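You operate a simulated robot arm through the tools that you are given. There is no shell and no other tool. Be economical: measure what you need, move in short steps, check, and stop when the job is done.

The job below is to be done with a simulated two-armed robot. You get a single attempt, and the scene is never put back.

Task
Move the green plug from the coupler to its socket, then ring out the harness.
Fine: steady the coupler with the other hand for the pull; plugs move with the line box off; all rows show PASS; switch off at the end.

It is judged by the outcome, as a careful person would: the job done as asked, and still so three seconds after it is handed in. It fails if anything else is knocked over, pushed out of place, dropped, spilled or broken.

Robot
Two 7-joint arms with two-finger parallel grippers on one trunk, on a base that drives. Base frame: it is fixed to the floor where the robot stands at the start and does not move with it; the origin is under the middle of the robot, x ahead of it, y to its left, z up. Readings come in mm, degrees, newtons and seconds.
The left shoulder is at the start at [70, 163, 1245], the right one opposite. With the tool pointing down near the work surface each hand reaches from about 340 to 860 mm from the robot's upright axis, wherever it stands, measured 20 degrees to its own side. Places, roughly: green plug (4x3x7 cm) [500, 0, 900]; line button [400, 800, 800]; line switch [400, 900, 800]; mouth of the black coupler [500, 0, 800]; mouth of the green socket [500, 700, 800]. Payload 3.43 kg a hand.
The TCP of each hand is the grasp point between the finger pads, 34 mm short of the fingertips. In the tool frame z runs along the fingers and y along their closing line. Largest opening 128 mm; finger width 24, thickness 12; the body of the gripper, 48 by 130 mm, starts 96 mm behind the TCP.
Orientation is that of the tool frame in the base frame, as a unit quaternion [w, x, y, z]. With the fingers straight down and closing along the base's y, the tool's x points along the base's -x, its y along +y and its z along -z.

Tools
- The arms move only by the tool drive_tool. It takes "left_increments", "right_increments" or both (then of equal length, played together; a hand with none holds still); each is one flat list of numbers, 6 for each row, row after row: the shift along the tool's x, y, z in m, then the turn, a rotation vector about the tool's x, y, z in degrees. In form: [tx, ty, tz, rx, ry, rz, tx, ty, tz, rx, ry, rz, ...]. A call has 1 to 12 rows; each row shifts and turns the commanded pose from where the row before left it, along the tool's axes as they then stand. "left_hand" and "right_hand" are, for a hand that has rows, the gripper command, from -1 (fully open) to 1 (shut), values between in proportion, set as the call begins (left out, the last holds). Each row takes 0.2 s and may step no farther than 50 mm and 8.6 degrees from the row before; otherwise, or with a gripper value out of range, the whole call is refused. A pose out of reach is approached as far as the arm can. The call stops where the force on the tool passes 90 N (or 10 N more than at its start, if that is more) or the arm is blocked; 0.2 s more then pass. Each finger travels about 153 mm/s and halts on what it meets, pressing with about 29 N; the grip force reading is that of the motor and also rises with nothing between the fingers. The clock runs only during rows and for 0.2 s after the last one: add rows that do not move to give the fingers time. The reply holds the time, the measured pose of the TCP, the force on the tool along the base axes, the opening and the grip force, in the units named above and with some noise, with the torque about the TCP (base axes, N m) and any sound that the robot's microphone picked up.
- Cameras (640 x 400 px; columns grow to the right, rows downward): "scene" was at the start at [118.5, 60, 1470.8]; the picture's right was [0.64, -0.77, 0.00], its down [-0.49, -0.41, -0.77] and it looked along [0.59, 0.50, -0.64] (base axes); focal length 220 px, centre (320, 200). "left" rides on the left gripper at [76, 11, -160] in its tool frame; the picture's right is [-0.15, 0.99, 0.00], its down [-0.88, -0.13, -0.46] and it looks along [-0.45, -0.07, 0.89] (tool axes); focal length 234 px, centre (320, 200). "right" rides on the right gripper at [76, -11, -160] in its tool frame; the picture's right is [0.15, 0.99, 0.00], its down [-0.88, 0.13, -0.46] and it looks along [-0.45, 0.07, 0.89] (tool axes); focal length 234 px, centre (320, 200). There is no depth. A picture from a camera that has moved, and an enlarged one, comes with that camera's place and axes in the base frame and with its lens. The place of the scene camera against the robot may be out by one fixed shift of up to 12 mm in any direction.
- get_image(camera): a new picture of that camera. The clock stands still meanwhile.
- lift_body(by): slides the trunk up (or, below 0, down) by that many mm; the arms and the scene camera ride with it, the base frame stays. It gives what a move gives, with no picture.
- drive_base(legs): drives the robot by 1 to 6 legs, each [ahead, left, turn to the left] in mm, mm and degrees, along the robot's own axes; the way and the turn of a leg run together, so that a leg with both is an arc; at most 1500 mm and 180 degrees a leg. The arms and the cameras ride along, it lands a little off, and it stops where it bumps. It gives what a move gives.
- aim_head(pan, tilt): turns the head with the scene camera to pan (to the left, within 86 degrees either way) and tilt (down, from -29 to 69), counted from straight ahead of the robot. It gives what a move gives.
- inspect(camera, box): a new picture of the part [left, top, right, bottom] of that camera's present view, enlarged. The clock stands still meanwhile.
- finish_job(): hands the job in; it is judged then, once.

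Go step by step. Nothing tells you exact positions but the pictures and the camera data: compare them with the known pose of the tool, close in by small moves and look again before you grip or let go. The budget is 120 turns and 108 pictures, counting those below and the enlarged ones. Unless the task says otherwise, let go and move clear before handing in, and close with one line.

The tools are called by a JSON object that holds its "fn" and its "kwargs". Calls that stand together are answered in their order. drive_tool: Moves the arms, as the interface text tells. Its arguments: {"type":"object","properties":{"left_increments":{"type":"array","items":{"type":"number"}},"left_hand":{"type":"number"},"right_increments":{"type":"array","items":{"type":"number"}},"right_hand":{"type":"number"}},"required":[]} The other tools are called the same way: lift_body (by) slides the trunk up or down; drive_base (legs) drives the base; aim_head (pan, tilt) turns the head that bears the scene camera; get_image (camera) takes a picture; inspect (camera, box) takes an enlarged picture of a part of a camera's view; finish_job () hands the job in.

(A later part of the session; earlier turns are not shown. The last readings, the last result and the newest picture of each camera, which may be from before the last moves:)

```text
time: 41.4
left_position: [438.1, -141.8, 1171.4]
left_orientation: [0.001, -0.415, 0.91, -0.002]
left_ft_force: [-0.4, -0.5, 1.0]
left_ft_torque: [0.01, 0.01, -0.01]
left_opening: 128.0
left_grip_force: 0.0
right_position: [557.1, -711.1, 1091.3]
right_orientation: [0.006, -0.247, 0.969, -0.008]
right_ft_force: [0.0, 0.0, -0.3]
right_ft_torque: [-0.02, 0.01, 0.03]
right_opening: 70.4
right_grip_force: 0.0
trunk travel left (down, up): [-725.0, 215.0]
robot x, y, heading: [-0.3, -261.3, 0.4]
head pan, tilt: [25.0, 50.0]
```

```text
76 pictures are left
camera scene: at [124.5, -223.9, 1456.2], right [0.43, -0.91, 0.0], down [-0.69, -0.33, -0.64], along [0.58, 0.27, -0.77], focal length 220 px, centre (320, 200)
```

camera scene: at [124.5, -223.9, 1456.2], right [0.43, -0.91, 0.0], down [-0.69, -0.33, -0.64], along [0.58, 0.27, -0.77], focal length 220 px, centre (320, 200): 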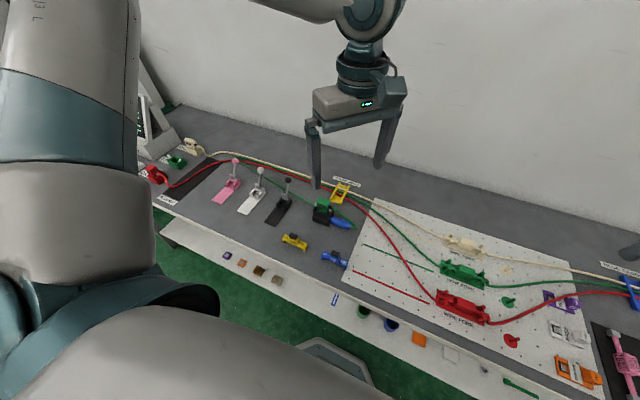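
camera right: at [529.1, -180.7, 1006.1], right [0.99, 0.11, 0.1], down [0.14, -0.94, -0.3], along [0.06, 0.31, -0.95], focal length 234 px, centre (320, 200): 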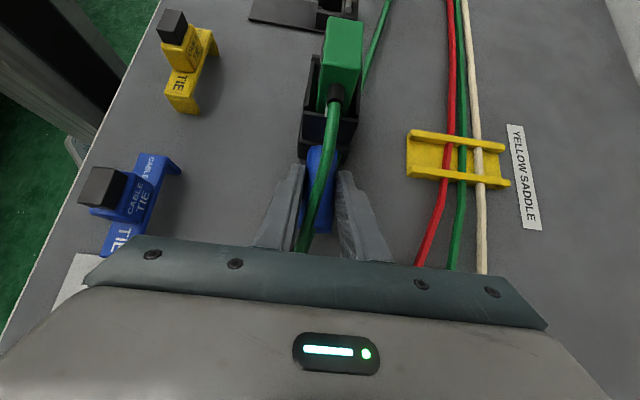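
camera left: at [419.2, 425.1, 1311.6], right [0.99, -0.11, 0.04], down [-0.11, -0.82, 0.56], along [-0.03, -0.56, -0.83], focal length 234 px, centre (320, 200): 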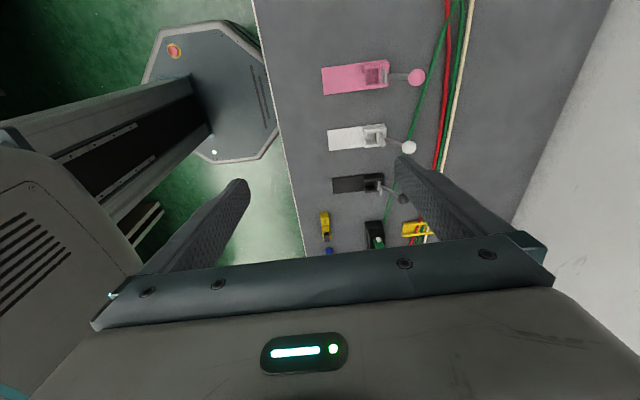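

{"fn": "drive_tool", "kwargs": {"left_increments": [0, 0, 0, 0, 0, -8.2, 0, 0, 0, 0, 0, -8.2, 0, 0, 0, 0, 0, -8.2, 0, 0, 0, 0, 0, -8.2, 0, 0, 0, 0, 0, -8.2, -0.04, -0.0206, 0.004, 0, 0, 0, -0.04, -0.0206, 0.004, 0, 0, 0, -0.04, -0.0206, 0.004, 0, 0, 0, -0.04, -0.0206, 0.004, 0, 0, 0, -0.04, -0.0206, 0.004, 0, 0, 0]}}

{"fn": "drive_tool", "kwargs": {"right_increments": [-0.021, 0.042, 0.009, 0, 0, 0, -0.021, 0.042, 0.009, 0, 0, 0, -0.021, 0.042, 0.009, 0, 0, 0, -0.021, 0.042, 0.009, 0, 0, 0, -0.021, 0.042, 0.009, 0, 0, 0, -0.021, 0.042, 0.009, 0, 0, 0, -0.021, 0.042, 0.009, 0, 0, 0, -0.021, 0.042, 0.009, 0, 0, 0, -0.021, 0.042, 0.009, 0, 0, 0, -0.021, 0.042, 0.009, 0, 0, 0]}}

{"fn": "drive_tool", "kwargs": {"right_increments": [0, 0, 0, 0, 0, -7.7, 0, 0, 0, 0, 0, -7.7, 0, 0, 0, 0, 0, -7.7, 0, 0, 0, 0, 0, -7.7, 0, 0, 0, 0, 0, -7.7, 0, 0, 0, 0, 0, -7.7, 0, 0, 0, 0, 0, -7.7, 0, 0, 0, 0, 0, -7.7]}}

{"fn": "get_image", "kwargs": {"camera": "right"}}

{"fn": "get_image", "kwargs": {"camera": "left"}}

```text
time: 43.6
left_position: [541.3, 59.9, 1151.6]
left_orientation: [0.002, -0.707, 0.708, -0.003]
left_ft_force: [0.0, 0.5, -0.5]
left_ft_torque: [0.01, 0.01, 0.02]
left_opening: 128.1
left_grip_force: 0.0
right_position: [557.9, -710.5, 1092.9]
right_orientation: [0.006, -0.247, 0.969, -0.009]
right_ft_force: [0.3, 0.3, 0.5]
right_ft_torque: [-0.03, 0.0, 0.04]
right_opening: 70.4
right_grip_force: 0.0
trunk travel left (down, up): [-725.0, 215.0]
robot x, y, heading: [-1.3, -264.3, 0.3]
head pan, tilt: [25.0, 50.0]
```

```text
time: 45.8
left_position: [540.5, 59.8, 1150.4]
left_orientation: [0.0, 0.707, -0.707, 0.003]
left_ft_force: [-0.6, -0.5, 0.3]
left_ft_torque: [-0.02, 0.02, -0.01]
left_opening: 127.7
left_grip_force: 0.0
right_position: [541.1, -238.8, 996.7]
right_orientation: [0.005, -0.247, 0.969, -0.008]
right_ft_force: [-0.1, 0.3, -0.7]
right_ft_torque: [-0.05, 0.03, 0.02]
right_opening: 70.4
right_grip_force: 0.1
trunk travel left (down, up): [-725.0, 215.0]
robot x, y, heading: [0.5, -259.8, -0.1]
head pan, tilt: [25.0, 50.0]
```

```text
time: 47.6
left_position: [542.1, 56.1, 1151.3]
left_orientation: [-0.002, 0.707, -0.707, 0.002]
left_ft_force: [0.3, -0.6, 0.6]
left_ft_torque: [-0.01, 0.01, -0.02]
left_opening: 128.0
left_grip_force: 0.0
right_position: [542.0, -242.4, 996.4]
right_orientation: [0.002, -0.635, 0.773, -0.01]
right_ft_force: [0.1, 1.0, -0.4]
right_ft_torque: [0.01, -0.01, 0.0]
right_opening: 70.4
right_grip_force: 0.1
right hand out of reach, approached as far as the arm can: row 7, 8
trunk travel left (down, up): [-725.0, 215.0]
robot x, y, heading: [4.0, -263.3, 0.2]
head pan, tilt: [25.0, 50.0]
```

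```text
75 pictures are left
camera right: at [535.8, -316.7, 1157.7], right [-1.0, 0.05, -0.02], down [0.04, 0.89, 0.45], along [0.04, 0.44, -0.9], focal length 234 px, centre (320, 200)
```

right: 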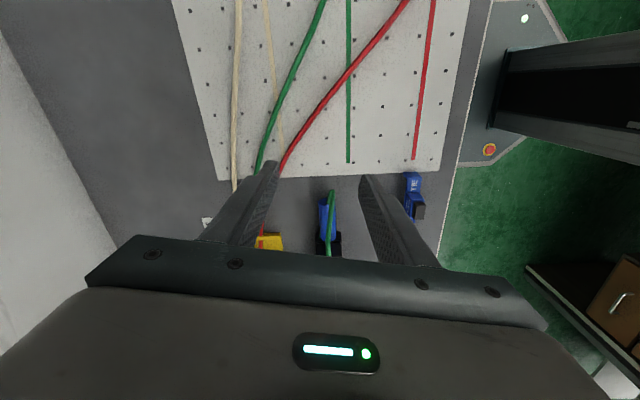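

```text
74 pictures are left
camera left: at [527.8, -17.3, 1313.1], right [-0.99, 0.15, 0.0], down [0.13, 0.88, 0.46], along [0.07, 0.45, -0.89], focal length 234 px, centre (320, 200)
```

left: 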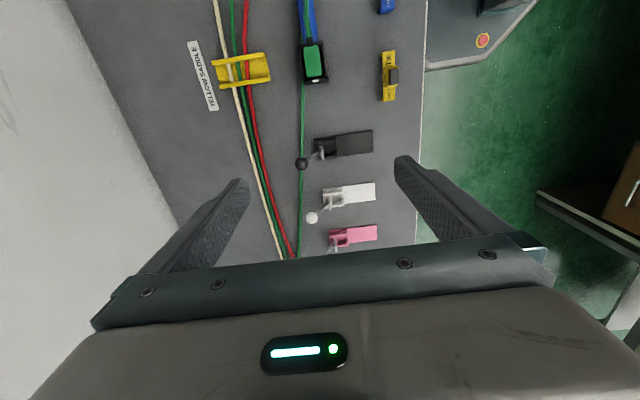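

{"fn": "drive_tool", "kwargs": {"right_increments": [-0.04, 0.009, 0, 0, 0, 0, 0, 0, 0, 0, 0, -5.6, 0, 0, 0, 0, 0, -5.6, 0, 0, 0, 0, -7.5, 0, 0, 0, 0, 0, -7.5, 0, 0, 0, 0, 0, -7.5, 0, 0, 0, 0, 0, -7.5, 0]}}

{"fn": "get_image", "kwargs": {"camera": "right"}}

{"fn": "get_image", "kwargs": {"camera": "scene"}}

```text
time: 49.2
left_position: [540.4, 56.7, 1152.8]
left_orientation: [-0.001, 0.707, -0.707, 0.002]
left_ft_force: [-0.3, -0.7, 0.3]
left_ft_torque: [0.01, -0.02, -0.01]
left_opening: 128.0
left_grip_force: 0.1
right_position: [539.9, -203.4, 997.7]
right_orientation: [0.199, -0.633, 0.731, 0.161]
right_ft_force: [-0.5, 0.0, -0.6]
right_ft_torque: [0.03, 0.04, 0.02]
right_opening: 70.0
right_grip_force: 0.0
right hand out of reach, approached as far as the arm can: row 3
trunk travel left (down, up): [-725.0, 215.0]
robot x, y, heading: [-0.5, -262.2, 0.0]
head pan, tilt: [25.0, 50.0]
```

```text
73 pictures are left
camera right: at [528.4, -346.5, 1098.9], right [-1.0, 0.02, -0.09], down [-0.06, 0.56, 0.83], along [0.07, 0.83, -0.55], focal length 234 px, centre (320, 200)
```

right: 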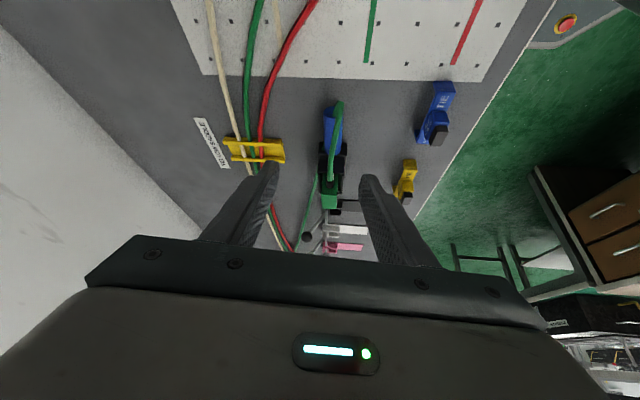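

```text
72 pictures are left
camera scene: at [124.1, -225.2, 1456.3], right [0.43, -0.9, 0.0], down [-0.69, -0.33, -0.64], along [0.58, 0.27, -0.77], focal length 220 px, centre (320, 200)
```

scene: 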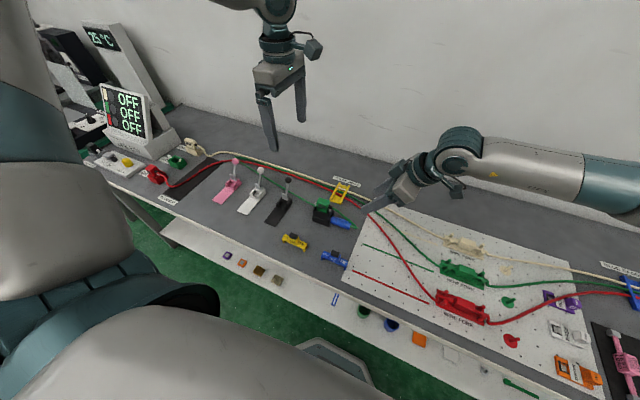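

{"fn": "drive_tool", "kwargs": {"right_increments": [0.0026, 0.0035, 0.0375, 0, 0, 0, 0.0026, 0.0035, 0.0375, 0, 0, 0, 0, 0, 0, -2.1, 0, -3.7, 0, 0, 0, -2.1, 0, -3.7]}}

{"fn": "get_image", "kwargs": {"camera": "right"}}

```text
time: 50.2
left_position: [541.7, 57.8, 1152.6]
left_orientation: [0.001, -0.707, 0.707, -0.002]
left_ft_force: [0.5, -0.3, 0.4]
left_ft_torque: [0.02, -0.01, 0.03]
left_opening: 127.9
left_grip_force: 0.0
right_position: [540.5, -170.6, 928.2]
right_orientation: [0.193, -0.659, 0.708, 0.167]
right_ft_force: [0.7, 0.7, 0.3]
right_ft_torque: [0.02, 0.03, 0.02]
right_opening: 70.6
right_grip_force: 0.1
right hand out of reach, approached as far as the arm can: row 4
trunk travel left (down, up): [-725.0, 215.0]
robot x, y, heading: [4.6, -264.3, -0.2]
head pan, tilt: [25.0, 50.0]
```

```text
71 pictures are left
camera right: at [538.4, -313.9, 1030.8], right [-0.99, -0.05, -0.09], down [-0.1, 0.55, 0.83], along [0.01, 0.83, -0.55], focal length 234 px, centre (320, 200)
```

right: 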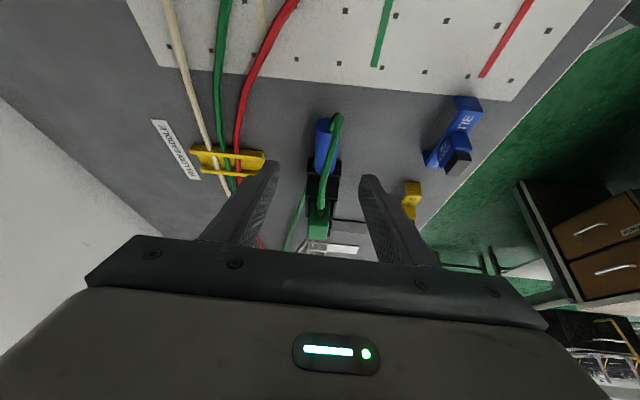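

{"fn": "drive_tool", "kwargs": {"right_increments": [-0.0006, 0.0028, 0.029, 0, 0, 0, -0.0006, 0.0028, 0.029, 0, 0, 0, 0, 0, 0, -2.1, 0, -3.75, 0, 0, 0, 0, 0, 0]}}

{"fn": "get_image", "kwargs": {"camera": "right"}}

{"fn": "inspect", "kwargs": {"camera": "scene", "box": [280, 160, 400, 240]}}

```text
time: 51.2
left_position: [541.4, 55.7, 1149.6]
left_orientation: [-0.001, 0.707, -0.707, 0.001]
left_ft_force: [0.2, -1.0, 0.4]
left_ft_torque: [0.02, 0.0, 0.03]
left_opening: 127.8
left_grip_force: 0.1
right_position: [538.2, -141.9, 877.2]
right_orientation: [0.189, -0.672, 0.696, 0.17]
right_ft_force: [-0.2, -1.2, 0.5]
right_ft_torque: [0.03, 0.04, 0.01]
right_opening: 70.5
right_grip_force: 0.1
trunk travel left (down, up): [-725.0, 215.0]
robot x, y, heading: [5.4, -260.6, 0.1]
head pan, tilt: [25.0, 50.0]
```

```text
70 pictures are left
camera right: at [541.7, -284.2, 980.2], right [-0.99, -0.09, -0.09], down [-0.12, 0.55, 0.83], along [-0.03, 0.83, -0.56], focal length 234 px, centre (320, 200)
```

right: 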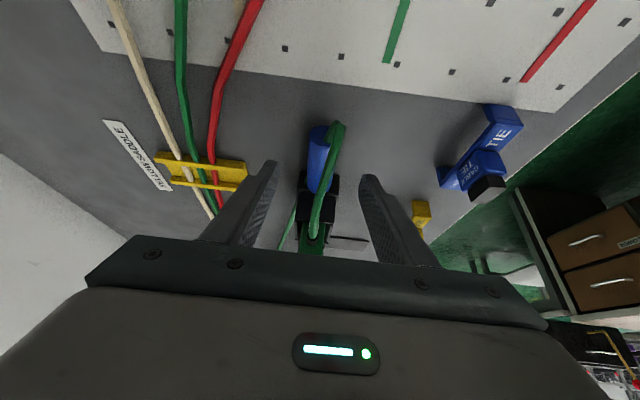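

```text
5.00 times, centred on (340, 200) of scene
camera zoom: at [125.1, -224.9, 1456.2], right [0.43, -0.9, 0.0], down [-0.69, -0.33, -0.64], along [0.58, 0.27, -0.77], focal length 1100 px, centre (220, 200)
```

zoom: 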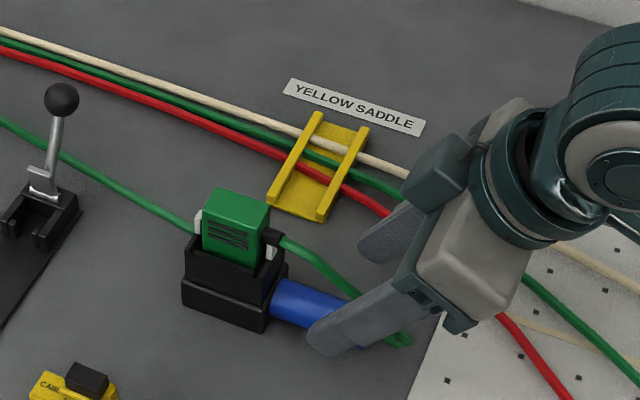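

{"fn": "drive_tool", "kwargs": {"right_increments": [-0.001, 0.0005, 0.022, 0, 0, 0, -0.001, 0.0005, 0.022, 0, 0, 0, 0, 0, 0, 0, 0, 0]}}

{"fn": "get_image", "kwargs": {"camera": "right"}}

{"fn": "inspect", "kwargs": {"camera": "scene", "box": [280, 160, 400, 240]}}

```text
time: 52.0
left_position: [540.6, 58.8, 1150.8]
left_orientation: [0.001, -0.707, 0.707, -0.001]
left_ft_force: [-1.4, 0.2, -0.4]
left_ft_torque: [-0.01, -0.01, -0.01]
left_opening: 127.7
left_grip_force: 0.1
right_position: [538.6, -141.0, 877.4]
right_orientation: [0.188, -0.673, 0.695, 0.169]
right_ft_force: [-0.1, 0.0, 0.3]
right_ft_torque: [0.03, 0.0, 0.01]
right_opening: 70.2
right_grip_force: 0.0
right hand out of reach, approached as far as the arm can: row 1, 2
trunk travel left (down, up): [-725.0, 215.0]
robot x, y, heading: [1.6, -259.5, 0.2]
head pan, tilt: [25.0, 50.0]
```

```text
68 pictures are left
camera right: at [541.1, -283.3, 980.7], right [-0.99, -0.09, -0.09], down [-0.12, 0.55, 0.83], along [-0.03, 0.83, -0.56], focal length 234 px, centre (320, 200)
```

right: 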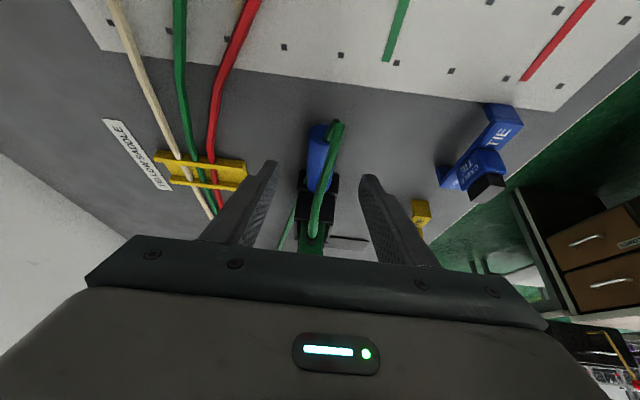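

```text
5.00 times, centred on (340, 200) of scene
camera zoom: at [124.3, -223.6, 1456.3], right [0.43, -0.9, 0.0], down [-0.69, -0.33, -0.64], along [0.58, 0.27, -0.77], focal length 1100 px, centre (220, 200)
```

zoom: 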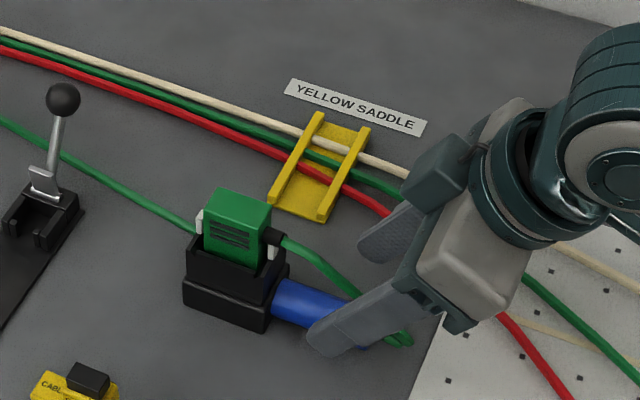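

The right arm is at a joint limit just short. I'll use the body instead: a small base shift left of about 22 mm, then lower the trunk.

{"fn": "drive_base", "kwargs": {"legs": [[0, 22, 0]]}}

{"fn": "get_image", "kwargs": {"camera": "right"}}

```text
time: 52.8
left_position: [540.6, 75.3, 1153.5]
left_orientation: [0.004, -0.706, 0.709, -0.001]
left_ft_force: [0.3, -0.6, 0.6]
left_ft_torque: [0.04, 0.0, 0.0]
left_opening: 128.0
left_grip_force: 0.1
right_position: [536.9, -122.3, 878.4]
right_orientation: [0.19, -0.672, 0.695, 0.17]
right_ft_force: [-0.2, -0.2, 0.3]
right_ft_torque: [0.09, -0.01, -0.03]
right_opening: 70.0
right_grip_force: 0.1
trunk travel left (down, up): [-725.0, 215.0]
robot x, y, heading: [-2.1, -237.6, 0.0]
head pan, tilt: [25.0, 50.0]
```

```text
66 pictures are left
camera right: at [541.1, -266.3, 980.6], right [-0.99, -0.09, -0.09], down [-0.12, 0.55, 0.83], along [-0.02, 0.83, -0.55], focal length 234 px, centre (320, 200)
```

right: 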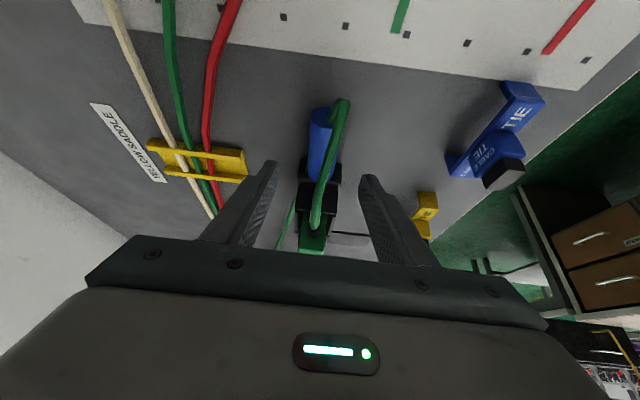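

{"fn": "lift_body", "kwargs": {"by": -36}}

{"fn": "get_image", "kwargs": {"camera": "right"}}

{"fn": "inspect", "kwargs": {"camera": "scene", "box": [280, 160, 400, 240]}}

```text
time: 53.6
left_position: [541.4, 78.6, 1115.9]
left_orientation: [0.001, -0.707, 0.708, -0.003]
left_ft_force: [-0.1, 0.2, 0.0]
left_ft_torque: [0.01, -0.03, 0.01]
left_opening: 128.2
left_grip_force: 0.1
right_position: [536.9, -118.8, 841.6]
right_orientation: [0.188, -0.672, 0.696, 0.168]
right_ft_force: [0.7, -0.4, 0.4]
right_ft_torque: [0.01, 0.0, 0.02]
right_opening: 70.6
right_grip_force: 0.1
trunk travel left (down, up): [-689.0, 251.0]
robot x, y, heading: [-0.1, -239.1, 0.3]
head pan, tilt: [25.0, 50.0]
```

```text
65 pictures are left
camera right: at [541.0, -262.4, 944.9], right [-0.99, -0.09, -0.09], down [-0.12, 0.55, 0.83], along [-0.02, 0.83, -0.56], focal length 234 px, centre (320, 200)
```

right: 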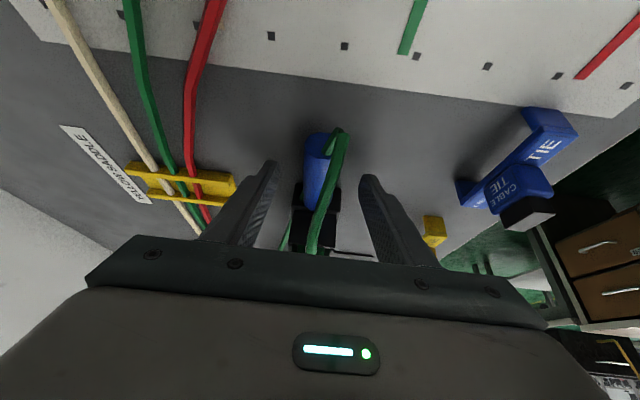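

```text
5.00 times, centred on (340, 200) of scene
camera zoom: at [123.9, -201.6, 1420.3], right [0.43, -0.91, 0.0], down [-0.69, -0.33, -0.64], along [0.58, 0.27, -0.77], focal length 1100 px, centre (220, 200)
```

zoom: 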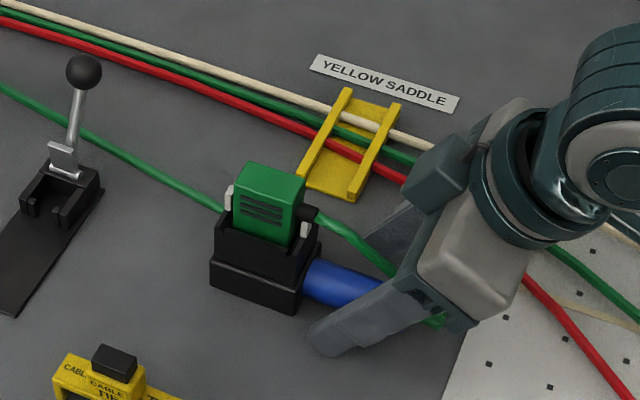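

Jaws straddle the handle; close gently in place.

{"fn": "drive_tool", "kwargs": {"right_increments": [0, 0, 0, 0, 0, 0, 0, 0, 0, 0, 0, 0, 0, 0, 0, 0, 0, 0], "right_hand": 1}}

{"fn": "inspect", "kwargs": {"camera": "scene", "box": [280, 160, 400, 240]}}

{"fn": "get_image", "kwargs": {"camera": "left"}}

```text
time: 54.4
left_position: [541.9, 77.7, 1116.8]
left_orientation: [0.002, -0.706, 0.708, -0.002]
left_ft_force: [-0.3, -0.5, 0.1]
left_ft_torque: [-0.01, -0.02, 0.01]
left_opening: 128.0
left_grip_force: 0.2
right_position: [537.5, -120.2, 841.8]
right_orientation: [0.188, -0.672, 0.696, 0.169]
right_ft_force: [-0.5, -0.6, 2.0]
right_ft_torque: [0.0, 0.02, 0.05]
right_opening: 27.2
right_grip_force: 29.1
trunk travel left (down, up): [-689.0, 251.0]
robot x, y, heading: [0.5, -242.6, 0.3]
head pan, tilt: [25.0, 50.0]
```

```text
5.00 times, centred on (340, 200) of scene
camera zoom: at [124.1, -202.7, 1420.3], right [0.42, -0.91, 0.0], down [-0.69, -0.33, -0.64], along [0.58, 0.27, -0.77], focal length 1100 px, centre (220, 200)
```

zoom: 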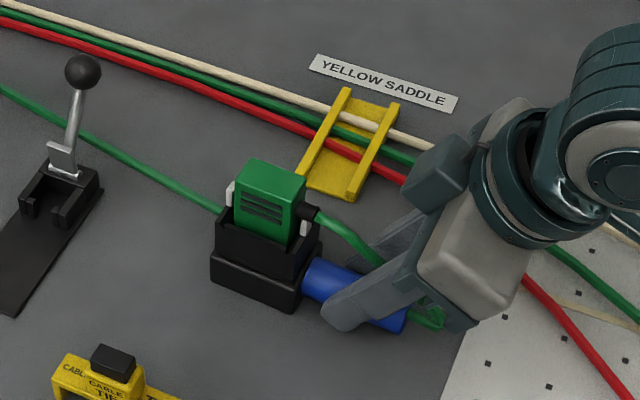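

```text
62 pictures are left
camera left: at [527.8, 3.1, 1277.4], right [-0.99, 0.15, -0.01], down [0.13, 0.88, 0.46], along [0.07, 0.45, -0.89], focal length 234 px, centre (320, 200)
```

left: 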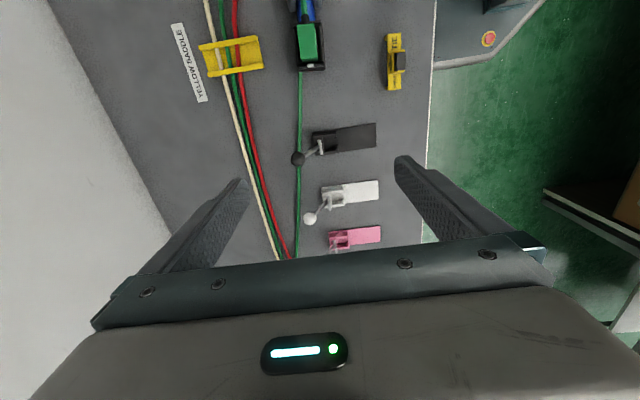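

Handle held. Moving the left hand toward the plug, jaws narrowed.

{"fn": "drive_tool", "kwargs": {"left_increments": [0.03, 0, 0.035, 0, 0, 0, 0.03, 0, 0.035, 0, 0, 0, 0.028, 0, 0.035, 0, 0, 0], "left_hand": -0.15}}

{"fn": "get_image", "kwargs": {"camera": "left"}}

{"fn": "inspect", "kwargs": {"camera": "left", "box": [270, 60, 390, 200]}}

```text
time: 55.2
left_position: [542.2, -10.5, 1010.5]
left_orientation: [0.002, -0.707, 0.707, -0.002]
left_ft_force: [0.2, -0.4, -0.3]
left_ft_torque: [0.0, 0.01, 0.01]
left_opening: 73.7
left_grip_force: 0.0
right_position: [538.0, -119.7, 841.5]
right_orientation: [0.188, -0.672, 0.696, 0.169]
right_ft_force: [0.3, 1.7, 1.9]
right_ft_torque: [0.1, -0.04, -0.01]
right_opening: 27.1
right_grip_force: 29.1
trunk travel left (down, up): [-689.0, 251.0]
robot x, y, heading: [2.6, -239.5, 0.2]
head pan, tilt: [25.0, 50.0]
```

```text
61 pictures are left
camera left: at [529.1, -85.8, 1172.3], right [-0.99, 0.15, 0.0], down [0.13, 0.88, 0.46], along [0.07, 0.45, -0.89], focal length 234 px, centre (320, 200)
```

left: 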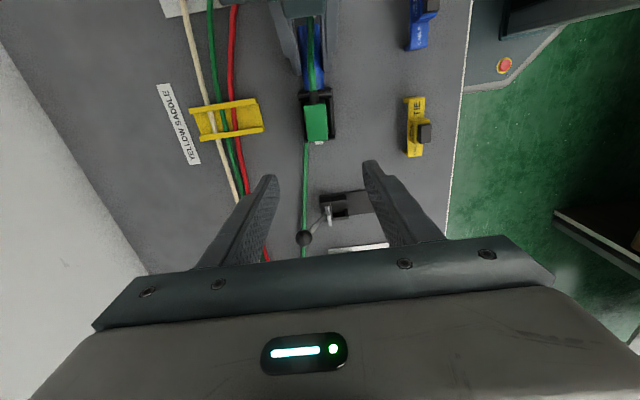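

```text
2.86 times, centred on (330, 130) of left
camera zoom: at [529.1, -85.8, 1172.3], right [-0.99, 0.15, 0.0], down [0.13, 0.88, 0.46], along [0.07, 0.45, -0.89], focal length 669 px, centre (291, 400)
```

zoom: 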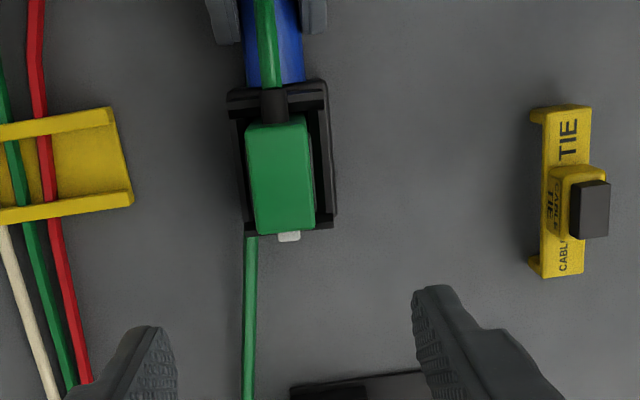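

Plug top is at about (540, -43, 880), about 23 mm wide in x and yawed ~2° clockwise. The coupler rim is at about z=842. Moving above it.

{"fn": "drive_tool", "kwargs": {"left_increments": [0.016, 0.001, 0.02, 0, 0, 1, 0.016, 0.001, 0.02, 0, 0, 1, 0, 0, 0.03, 0, 0, 0]}}

{"fn": "get_image", "kwargs": {"camera": "left"}}

{"fn": "get_image", "kwargs": {"camera": "scene"}}

```text
time: 56.0
left_position: [539.5, -42.3, 939.8]
left_orientation: [0.002, -0.694, 0.72, -0.002]
left_ft_force: [0.5, -0.8, -0.3]
left_ft_torque: [0.0, -0.01, -0.02]
left_opening: 73.3
left_grip_force: 0.0
right_position: [537.7, -118.9, 841.3]
right_orientation: [0.188, -0.672, 0.696, 0.169]
right_ft_force: [-0.6, 0.9, 1.2]
right_ft_torque: [0.08, -0.02, 0.02]
right_opening: 26.9
right_grip_force: 28.6
trunk travel left (down, up): [-689.0, 251.0]
robot x, y, heading: [3.9, -239.8, 0.2]
head pan, tilt: [25.0, 50.0]
```

```text
59 pictures are left
camera left: at [522.6, -117.4, 1101.6], right [-0.98, 0.18, 0.0], down [0.16, 0.88, 0.46], along [0.09, 0.45, -0.89], focal length 234 px, centre (320, 200)
```

left: 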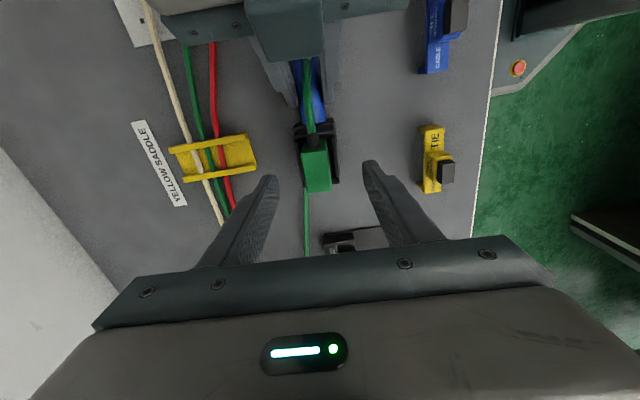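

```text
58 pictures are left
camera scene: at [124.4, -202.4, 1420.3], right [0.42, -0.91, 0.0], down [-0.69, -0.33, -0.64], along [0.58, 0.27, -0.77], focal length 220 px, centre (320, 200)
```

scene: 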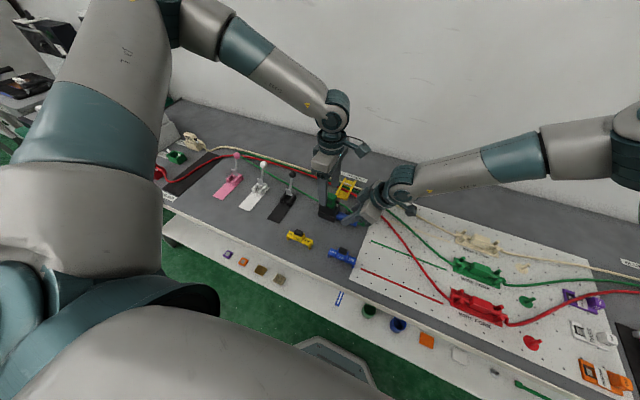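

Clearance is fine. Lowering to grip height, then a close look.

{"fn": "drive_tool", "kwargs": {"left_increments": [0, 0, 0.02, 0, 0, 0, 0, 0, 0.02, 0, 0, 0, 0, 0, 0.014, 0, 0, 0]}}

{"fn": "get_image", "kwargs": {"camera": "left"}}

{"fn": "inspect", "kwargs": {"camera": "scene", "box": [290, 130, 410, 240]}}

```text
time: 56.8
left_position: [532.4, -30.8, 895.3]
left_orientation: [0.001, -0.694, 0.72, -0.002]
left_ft_force: [0.4, -0.2, -0.2]
left_ft_torque: [0.03, 0.01, 0.0]
left_opening: 73.8
left_grip_force: 0.0
left hand out of reach, approached as far as the arm can: row 2, 3
right_position: [537.6, -119.5, 842.6]
right_orientation: [0.188, -0.671, 0.697, 0.169]
right_ft_force: [-1.1, -1.4, 2.3]
right_ft_torque: [0.08, 0.03, 0.03]
right_opening: 26.9
right_grip_force: 29.2
trunk travel left (down, up): [-689.0, 251.0]
robot x, y, heading: [1.6, -240.9, -0.0]
head pan, tilt: [25.0, 50.0]
```

```text
57 pictures are left
camera left: at [517.0, -104.7, 1057.8], right [-0.98, 0.18, -0.01], down [0.16, 0.88, 0.46], along [0.09, 0.45, -0.89], focal length 234 px, centre (320, 200)
```

left: 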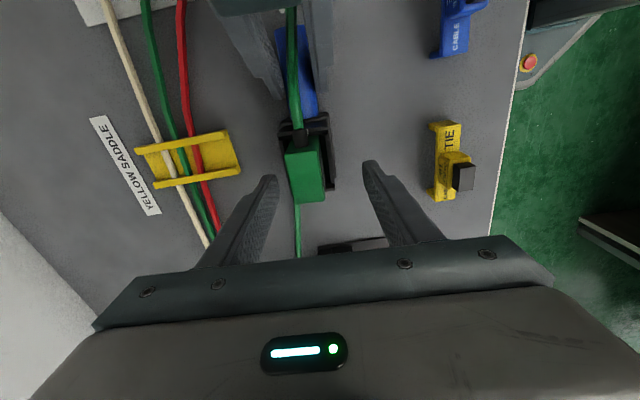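

```text
3.64 times, centred on (350, 185) of scene
camera zoom: at [124.1, -202.6, 1420.3], right [0.42, -0.91, 0.0], down [-0.69, -0.33, -0.64], along [0.58, 0.27, -0.77], focal length 800 px, centre (211, 254)
```

zoom: 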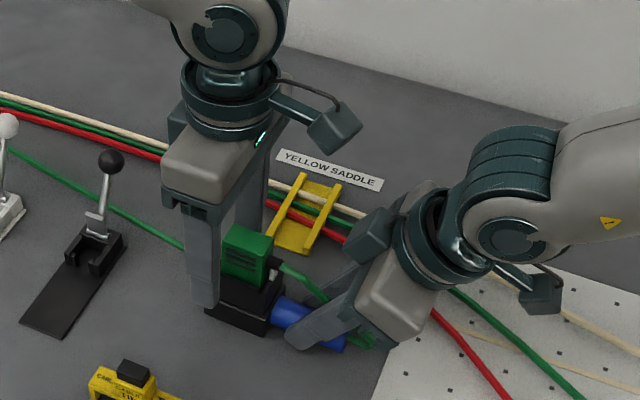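

The left arm hits a limit just short of the grip height. I'll back up and try with a slight lean of the hand toward +y.

{"fn": "drive_tool", "kwargs": {"left_increments": [0.006, -0.0035, -0.022, 0, 0, 0, 0.006, -0.0035, -0.022, 0, 0, 0, 0, 0, 0, 0, 7.5, 0, 0, 0, 0, 0, 7.5, 0]}}

{"fn": "drive_tool", "kwargs": {"left_increments": [-0.0055, 0, 0.0195, 0, 0, 0, -0.0055, 0, 0.0195, 0, 0, 0]}}

```text
time: 57.8
left_position: [538.6, -40.1, 941.7]
left_orientation: [-0.093, -0.687, 0.714, -0.093]
left_ft_force: [-0.1, -0.5, -0.8]
left_ft_torque: [-0.01, 0.0, -0.01]
left_opening: 73.6
left_grip_force: 0.0
right_position: [537.5, -119.0, 840.7]
right_orientation: [0.189, -0.672, 0.696, 0.169]
right_ft_force: [0.0, 0.7, 1.0]
right_ft_torque: [0.08, -0.02, -0.02]
right_opening: 27.2
right_grip_force: 29.5
trunk travel left (down, up): [-689.0, 251.0]
robot x, y, heading: [6.2, -242.6, 0.2]
head pan, tilt: [25.0, 50.0]
```

```text
time: 58.4
left_position: [538.9, -41.2, 899.7]
left_orientation: [-0.092, -0.688, 0.714, -0.093]
left_ft_force: [0.1, 0.4, -0.2]
left_ft_torque: [0.0, -0.02, -0.01]
left_opening: 73.7
left_grip_force: 0.1
right_position: [538.4, -120.6, 841.8]
right_orientation: [0.189, -0.672, 0.696, 0.17]
right_ft_force: [0.4, 0.6, 2.2]
right_ft_torque: [0.1, -0.02, 0.04]
right_opening: 26.9
right_grip_force: 28.9
trunk travel left (down, up): [-689.0, 251.0]
robot x, y, heading: [1.2, -243.1, 0.0]
head pan, tilt: [25.0, 50.0]
```

The lean works. Final few millimetres down.

{"fn": "drive_tool", "kwargs": {"left_increments": [-0.0034, -0.0005, 0.007, 0, 0, 0, -0.0034, -0.0005, 0.007, 0, 0, 0]}}

{"fn": "get_image", "kwargs": {"camera": "left"}}

{"fn": "inspect", "kwargs": {"camera": "scene", "box": [300, 160, 380, 220]}}

```text
time: 59.0
left_position: [540.8, -37.7, 883.1]
left_orientation: [-0.092, -0.688, 0.714, -0.093]
left_ft_force: [-0.3, 0.5, -0.3]
left_ft_torque: [0.0, 0.04, 0.0]
left_opening: 73.4
left_grip_force: 0.2
right_position: [537.8, -119.9, 840.9]
right_orientation: [0.189, -0.672, 0.696, 0.169]
right_ft_force: [-1.8, 0.2, 2.2]
right_ft_torque: [0.11, -0.01, 0.05]
right_opening: 26.9
right_grip_force: 28.9
trunk travel left (down, up): [-689.0, 251.0]
robot x, y, heading: [-0.7, -237.6, 0.0]
head pan, tilt: [25.0, 50.0]
```

```text
55 pictures are left
camera left: at [527.4, -68.9, 1059.8], right [-0.98, 0.18, -0.04], down [0.17, 0.96, 0.21], along [0.08, 0.2, -0.98], focal length 234 px, centre (320, 200)
```

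left: 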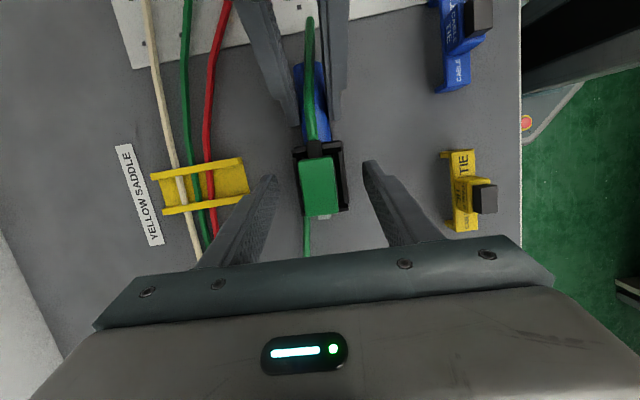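

```text
6.67 times, centred on (340, 190) of scene
camera zoom: at [124.1, -202.6, 1420.3], right [0.42, -0.91, 0.0], down [-0.69, -0.33, -0.64], along [0.58, 0.27, -0.77], focal length 1467 px, centre (187, 267)
```

zoom: 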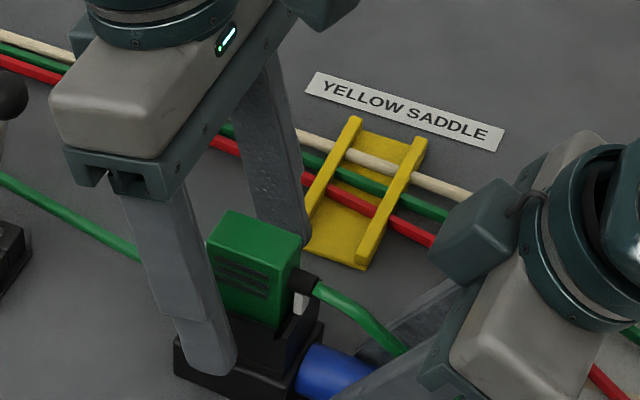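

Fingers line up with the plug. Closing.

{"fn": "drive_tool", "kwargs": {"left_increments": [0, 0, 0, 0, 0, 0, 0, 0, 0, 0, 0, 0, 0, 0, 0, 0, 0, 0], "left_hand": 1}}

{"fn": "inspect", "kwargs": {"camera": "left", "box": [240, 130, 400, 240]}}

{"fn": "inspect", "kwargs": {"camera": "scene", "box": [300, 160, 380, 220]}}

```text
time: 59.8
left_position: [541.8, -39.5, 884.4]
left_orientation: [-0.092, -0.687, 0.715, -0.092]
left_ft_force: [-3.8, 0.5, -0.5]
left_ft_torque: [0.06, 0.22, -0.24]
left_opening: 40.2
left_grip_force: 29.4
right_position: [538.0, -118.3, 841.3]
right_orientation: [0.189, -0.672, 0.696, 0.169]
right_ft_force: [3.4, 0.7, 2.6]
right_ft_torque: [-0.03, -0.11, -0.03]
right_opening: 27.2
right_grip_force: 29.2
trunk travel left (down, up): [-689.0, 251.0]
robot x, y, heading: [3.7, -241.9, 0.0]
head pan, tilt: [25.0, 50.0]
```

```text
3.64 times, centred on (320, 185) of left
camera zoom: at [527.3, -68.9, 1059.9], right [-0.98, 0.18, -0.04], down [0.17, 0.96, 0.21], along [0.08, 0.2, -0.98], focal length 852 px, centre (320, 254)
```

zoom: 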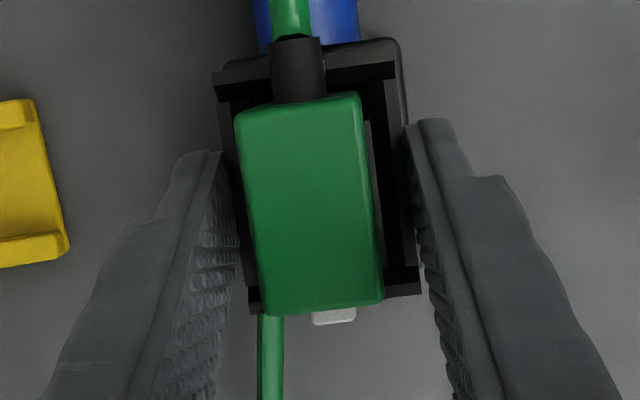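

```text
6.67 times, centred on (340, 190) of scene
camera zoom: at [124.1, -202.5, 1420.3], right [0.42, -0.91, 0.0], down [-0.69, -0.33, -0.64], along [0.58, 0.27, -0.77], focal length 1467 px, centre (187, 267)
```

zoom: 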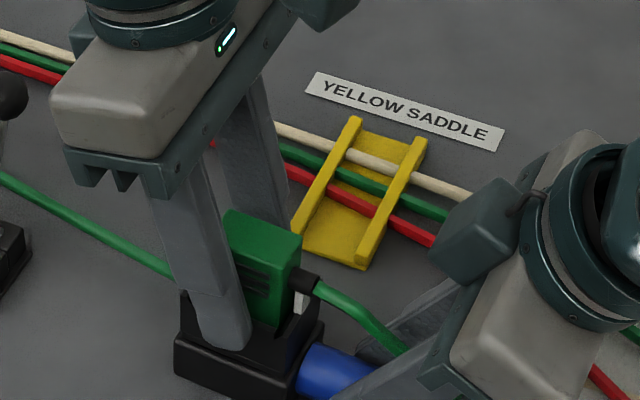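

The jaws stopped at 40 mm, on the coupler walls rather than the plug, so the tips are too low. Opening and raising ~10 mm.

{"fn": "drive_tool", "kwargs": {"left_increments": [0, 0, 0, 0, 0, 0, 0, 0, 0, 0, 0, 0, 0.0013, 0, -0.005, 0, 0, 0, 0.0013, 0, -0.005, 0, 0, 0], "left_hand": -0.05}}

{"fn": "drive_tool", "kwargs": {"left_increments": [0, 0, 0, 0, 0, 0, 0, 0, 0, 0, 0, 0, 0, 0, 0, 0, 0, 0], "left_hand": 1}}

{"fn": "inspect", "kwargs": {"camera": "scene", "box": [300, 160, 380, 220]}}

{"fn": "inspect", "kwargs": {"camera": "left", "box": [240, 130, 400, 240]}}

```text
time: 60.8
left_position: [541.7, -38.9, 893.8]
left_orientation: [-0.092, -0.688, 0.714, -0.092]
left_ft_force: [-0.5, 0.2, 0.2]
left_ft_torque: [-0.01, 0.0, -0.03]
left_opening: 67.3
left_grip_force: 0.1
right_position: [537.6, -118.8, 841.6]
right_orientation: [0.188, -0.672, 0.696, 0.169]
right_ft_force: [1.7, -0.7, 2.5]
right_ft_torque: [0.06, -0.02, -0.01]
right_opening: 27.1
right_grip_force: 29.2
trunk travel left (down, up): [-689.0, 251.0]
robot x, y, heading: [0.9, -241.5, -0.2]
head pan, tilt: [25.0, 50.0]
```

```text
time: 61.6
left_position: [542.3, -38.4, 893.9]
left_orientation: [-0.093, -0.688, 0.714, -0.092]
left_ft_force: [-9.0, -0.9, 3.2]
left_ft_torque: [-0.13, 0.51, -0.35]
left_opening: 40.1
left_grip_force: 28.8
right_position: [538.1, -120.1, 841.0]
right_orientation: [0.188, -0.672, 0.696, 0.169]
right_ft_force: [7.9, 1.4, -0.1]
right_ft_torque: [-0.1, -0.08, -0.28]
right_opening: 27.2
right_grip_force: 28.7
trunk travel left (down, up): [-689.0, 251.0]
robot x, y, heading: [-0.2, -237.7, 0.0]
head pan, tilt: [25.0, 50.0]
```

```text
6.67 times, centred on (340, 190) of scene
camera zoom: at [124.1, -202.4, 1420.3], right [0.42, -0.91, 0.0], down [-0.69, -0.33, -0.64], along [0.58, 0.27, -0.77], focal length 1467 px, centre (187, 267)
```

zoom: 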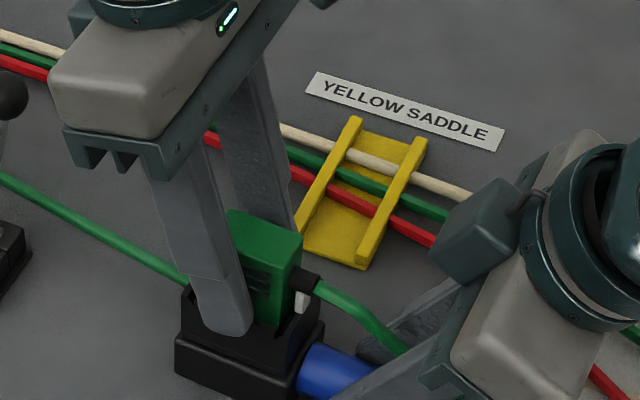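

```text
3.64 times, centred on (320, 185) of left
camera zoom: at [527.8, -68.9, 1070.2], right [-0.98, 0.18, -0.04], down [0.17, 0.96, 0.21], along [0.08, 0.2, -0.98], focal length 852 px, centre (320, 254)
```

zoom: 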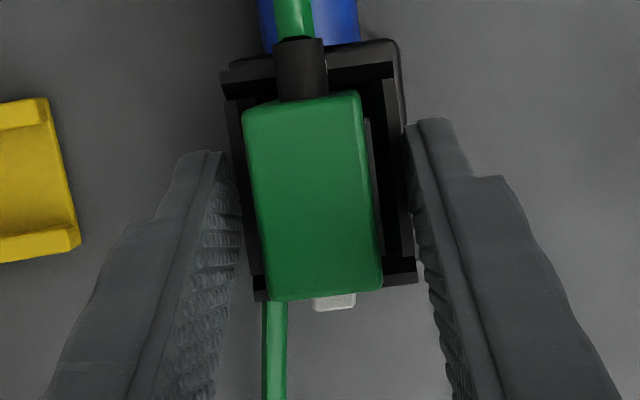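

Still 40 mm. I need to see the rim height; the right hand's low camera has a near-level view.

{"fn": "inspect", "kwargs": {"camera": "right", "box": [250, 150, 390, 250]}}

{"fn": "inspect", "kwargs": {"camera": "scene", "box": [320, 180, 360, 210]}}

```text
4.00 times, centred on (320, 200) of right
camera zoom: at [541.4, -263.2, 944.8], right [-0.99, -0.09, -0.09], down [-0.12, 0.55, 0.83], along [-0.02, 0.83, -0.56], focal length 937 px, centre (320, 200)
```

zoom: 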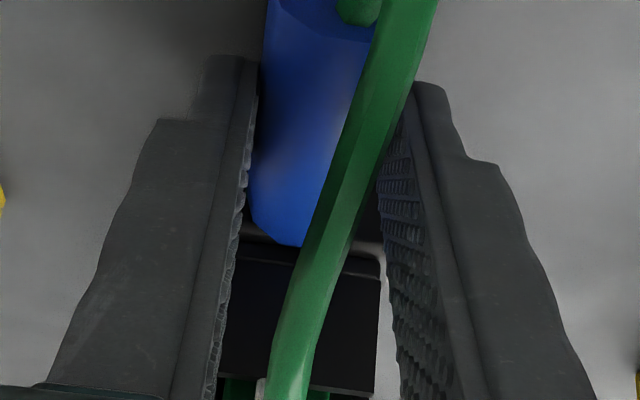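

```text
13.33 times, centred on (340, 195) of scene
camera zoom: at [124.1, -202.4, 1420.3], right [0.42, -0.91, 0.0], down [-0.69, -0.33, -0.64], along [0.58, 0.27, -0.77], focal length 2934 px, centre (53, 267)
```

zoom: 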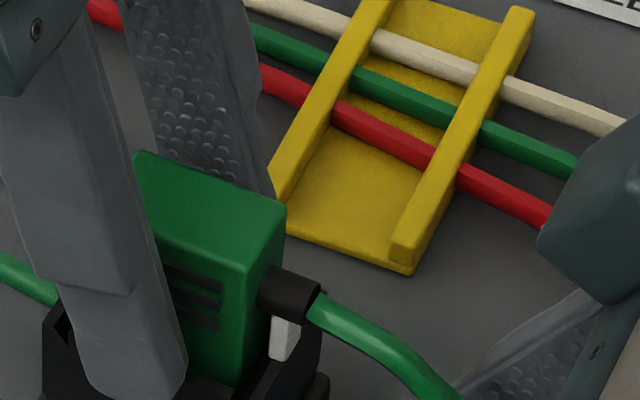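

The tips still sit below the collar top. Raising another 9 mm and closing again.

{"fn": "drive_tool", "kwargs": {"left_increments": [0, 0, 0, 0, 0, 0, 0, 0, 0, 0, 0, 0, 0.0012, 0.001, -0.0045, 0, 0, 0, 0.0012, 0, -0.0045, 0, 0, 0], "left_hand": -0.05}}

{"fn": "drive_tool", "kwargs": {"left_increments": [0, 0, 0, 0, 0, 0, 0, 0, 0, 0, 0, 0, 0, 0, 0, 0, 0, 0], "left_hand": 1}}

{"fn": "inspect", "kwargs": {"camera": "scene", "box": [310, 165, 370, 210]}}

```text
time: 62.6
left_position: [542.6, -37.6, 904.3]
left_orientation: [-0.092, -0.687, 0.715, -0.092]
left_ft_force: [-1.3, -0.6, -0.1]
left_ft_torque: [0.0, -0.01, -0.02]
left_opening: 67.3
left_grip_force: 0.0
right_position: [537.5, -119.8, 841.2]
right_orientation: [0.189, -0.672, 0.696, 0.169]
right_ft_force: [-1.8, -0.2, 2.5]
right_ft_torque: [0.06, 0.04, 0.1]
right_opening: 26.8
right_grip_force: 29.6
trunk travel left (down, up): [-689.0, 251.0]
robot x, y, heading: [2.0, -243.1, 0.0]
head pan, tilt: [25.0, 50.0]
```

```text
time: 63.4
left_position: [541.0, -38.6, 904.1]
left_orientation: [-0.092, -0.688, 0.714, -0.093]
left_ft_force: [-2.6, 0.7, 2.2]
left_ft_torque: [-0.04, 0.33, -0.12]
left_opening: 22.6
left_grip_force: 29.1
right_position: [538.4, -120.2, 840.8]
right_orientation: [0.189, -0.672, 0.696, 0.169]
right_ft_force: [1.3, 1.2, 0.5]
right_ft_torque: [-0.04, -0.07, -0.01]
right_opening: 27.1
right_grip_force: 28.8
trunk travel left (down, up): [-689.0, 251.0]
robot x, y, heading: [2.6, -241.7, 0.1]
head pan, tilt: [25.0, 50.0]
```

```text
8.89 times, centred on (340, 188) of scene
camera zoom: at [124.1, -202.4, 1420.3], right [0.42, -0.91, 0.0], down [-0.69, -0.33, -0.64], along [0.58, 0.27, -0.77], focal length 1956 px, centre (142, 311)
```

zoom: 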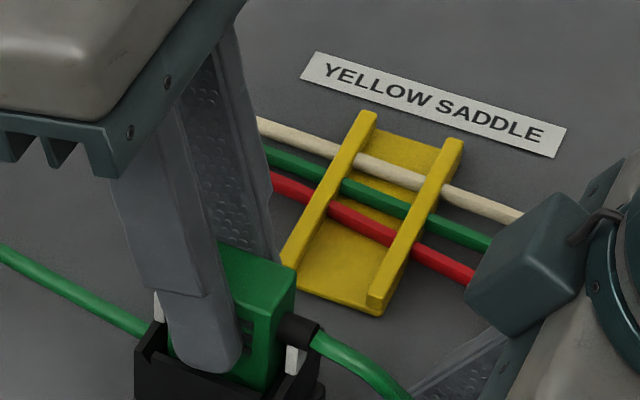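

The plug is gripped (22.6 mm). Pulling straight up slowly while the right hand steadies the coupler.

{"fn": "drive_tool", "kwargs": {"left_increments": [0.0008, 0, -0.0029, 0, 0, 0, 0.0008, 0, -0.0029, 0, 0, 0, 0.0008, 0, -0.0029, 0, 0, 0, 0.0008, 0, -0.0029, 0, 0, 0]}}

{"fn": "inspect", "kwargs": {"camera": "scene", "box": [310, 165, 370, 210]}}

```text
time: 64.4
left_position: [540.8, -39.1, 915.9]
left_orientation: [-0.093, -0.687, 0.715, -0.092]
left_ft_force: [-0.5, -1.2, -0.5]
left_ft_torque: [0.02, -0.01, -0.01]
left_opening: 22.8
left_grip_force: 29.1
right_position: [537.7, -120.4, 841.8]
right_orientation: [0.188, -0.672, 0.696, 0.168]
right_ft_force: [-0.1, -0.6, 1.7]
right_ft_torque: [0.04, 0.02, -0.03]
right_opening: 26.8
right_grip_force: 28.7
trunk travel left (down, up): [-689.0, 251.0]
robot x, y, heading: [2.8, -242.6, 0.1]
head pan, tilt: [25.0, 50.0]
```

```text
8.89 times, centred on (340, 188) of scene
camera zoom: at [124.2, -202.7, 1420.3], right [0.42, -0.91, 0.0], down [-0.69, -0.33, -0.64], along [0.58, 0.27, -0.77], focal length 1956 px, centre (142, 311)
```

zoom: 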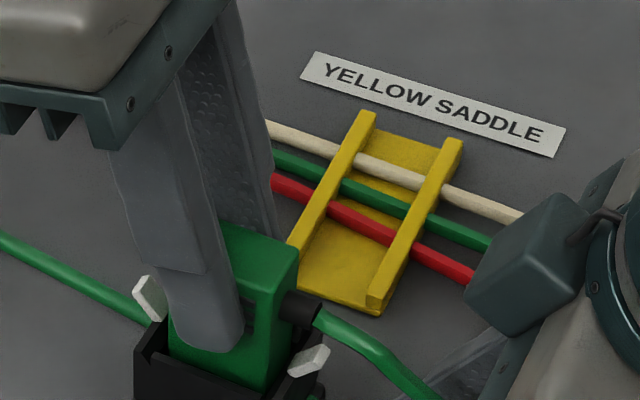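

The latches have sprung open and the plug is rising. Continuing up.

{"fn": "drive_tool", "kwargs": {"left_increments": [0.0026, 0, -0.0097, 0, 0, 0, 0.0026, 0, -0.0097, 0, 0, 0, 0.0026, 0, -0.0097, 0, 0, 0, 0.0026, 0, -0.0097, 0, 0, 0, 0.0026, 0, -0.0097, 0, 0, 0, 0.0026, 0, -0.0097, 0, 0, 0]}}

{"fn": "get_image", "kwargs": {"camera": "left"}}

{"fn": "get_image", "kwargs": {"camera": "scene"}}

```text
time: 65.8
left_position: [540.6, -39.5, 976.8]
left_orientation: [-0.093, -0.688, 0.714, -0.093]
left_ft_force: [-0.3, 0.0, -0.7]
left_ft_torque: [-0.01, 0.01, -0.01]
left_opening: 22.7
left_grip_force: 28.9
right_position: [537.6, -118.4, 841.9]
right_orientation: [0.189, -0.672, 0.696, 0.17]
right_ft_force: [0.1, -0.7, 1.6]
right_ft_torque: [-0.02, 0.03, -0.01]
right_opening: 26.8
right_grip_force: 28.6
trunk travel left (down, up): [-689.0, 251.0]
robot x, y, heading: [2.7, -240.2, -0.0]
head pan, tilt: [25.0, 50.0]
```

```text
45 pictures are left
camera left: at [526.8, -69.6, 1152.5], right [-0.98, 0.18, -0.04], down [0.16, 0.96, 0.21], along [0.08, 0.2, -0.98], focal length 234 px, centre (320, 200)
```

left: 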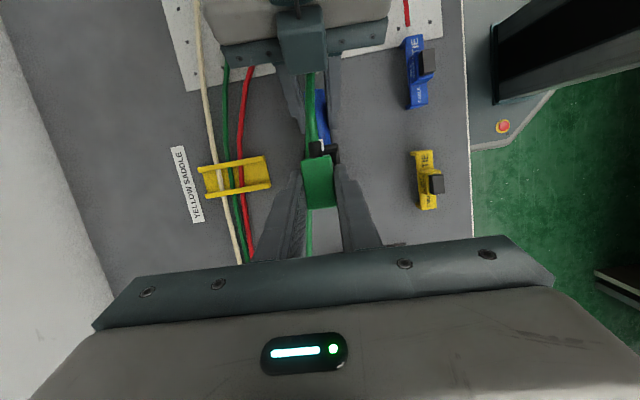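

```text
44 pictures are left
camera scene: at [124.2, -202.6, 1420.3], right [0.42, -0.91, 0.0], down [-0.69, -0.33, -0.64], along [0.58, 0.27, -0.77], focal length 220 px, centre (320, 200)
```

scene: 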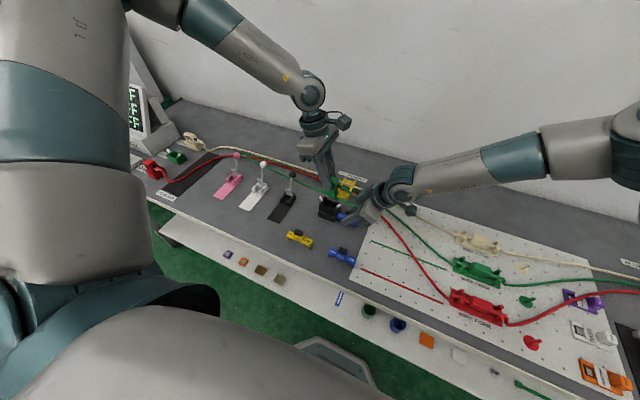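

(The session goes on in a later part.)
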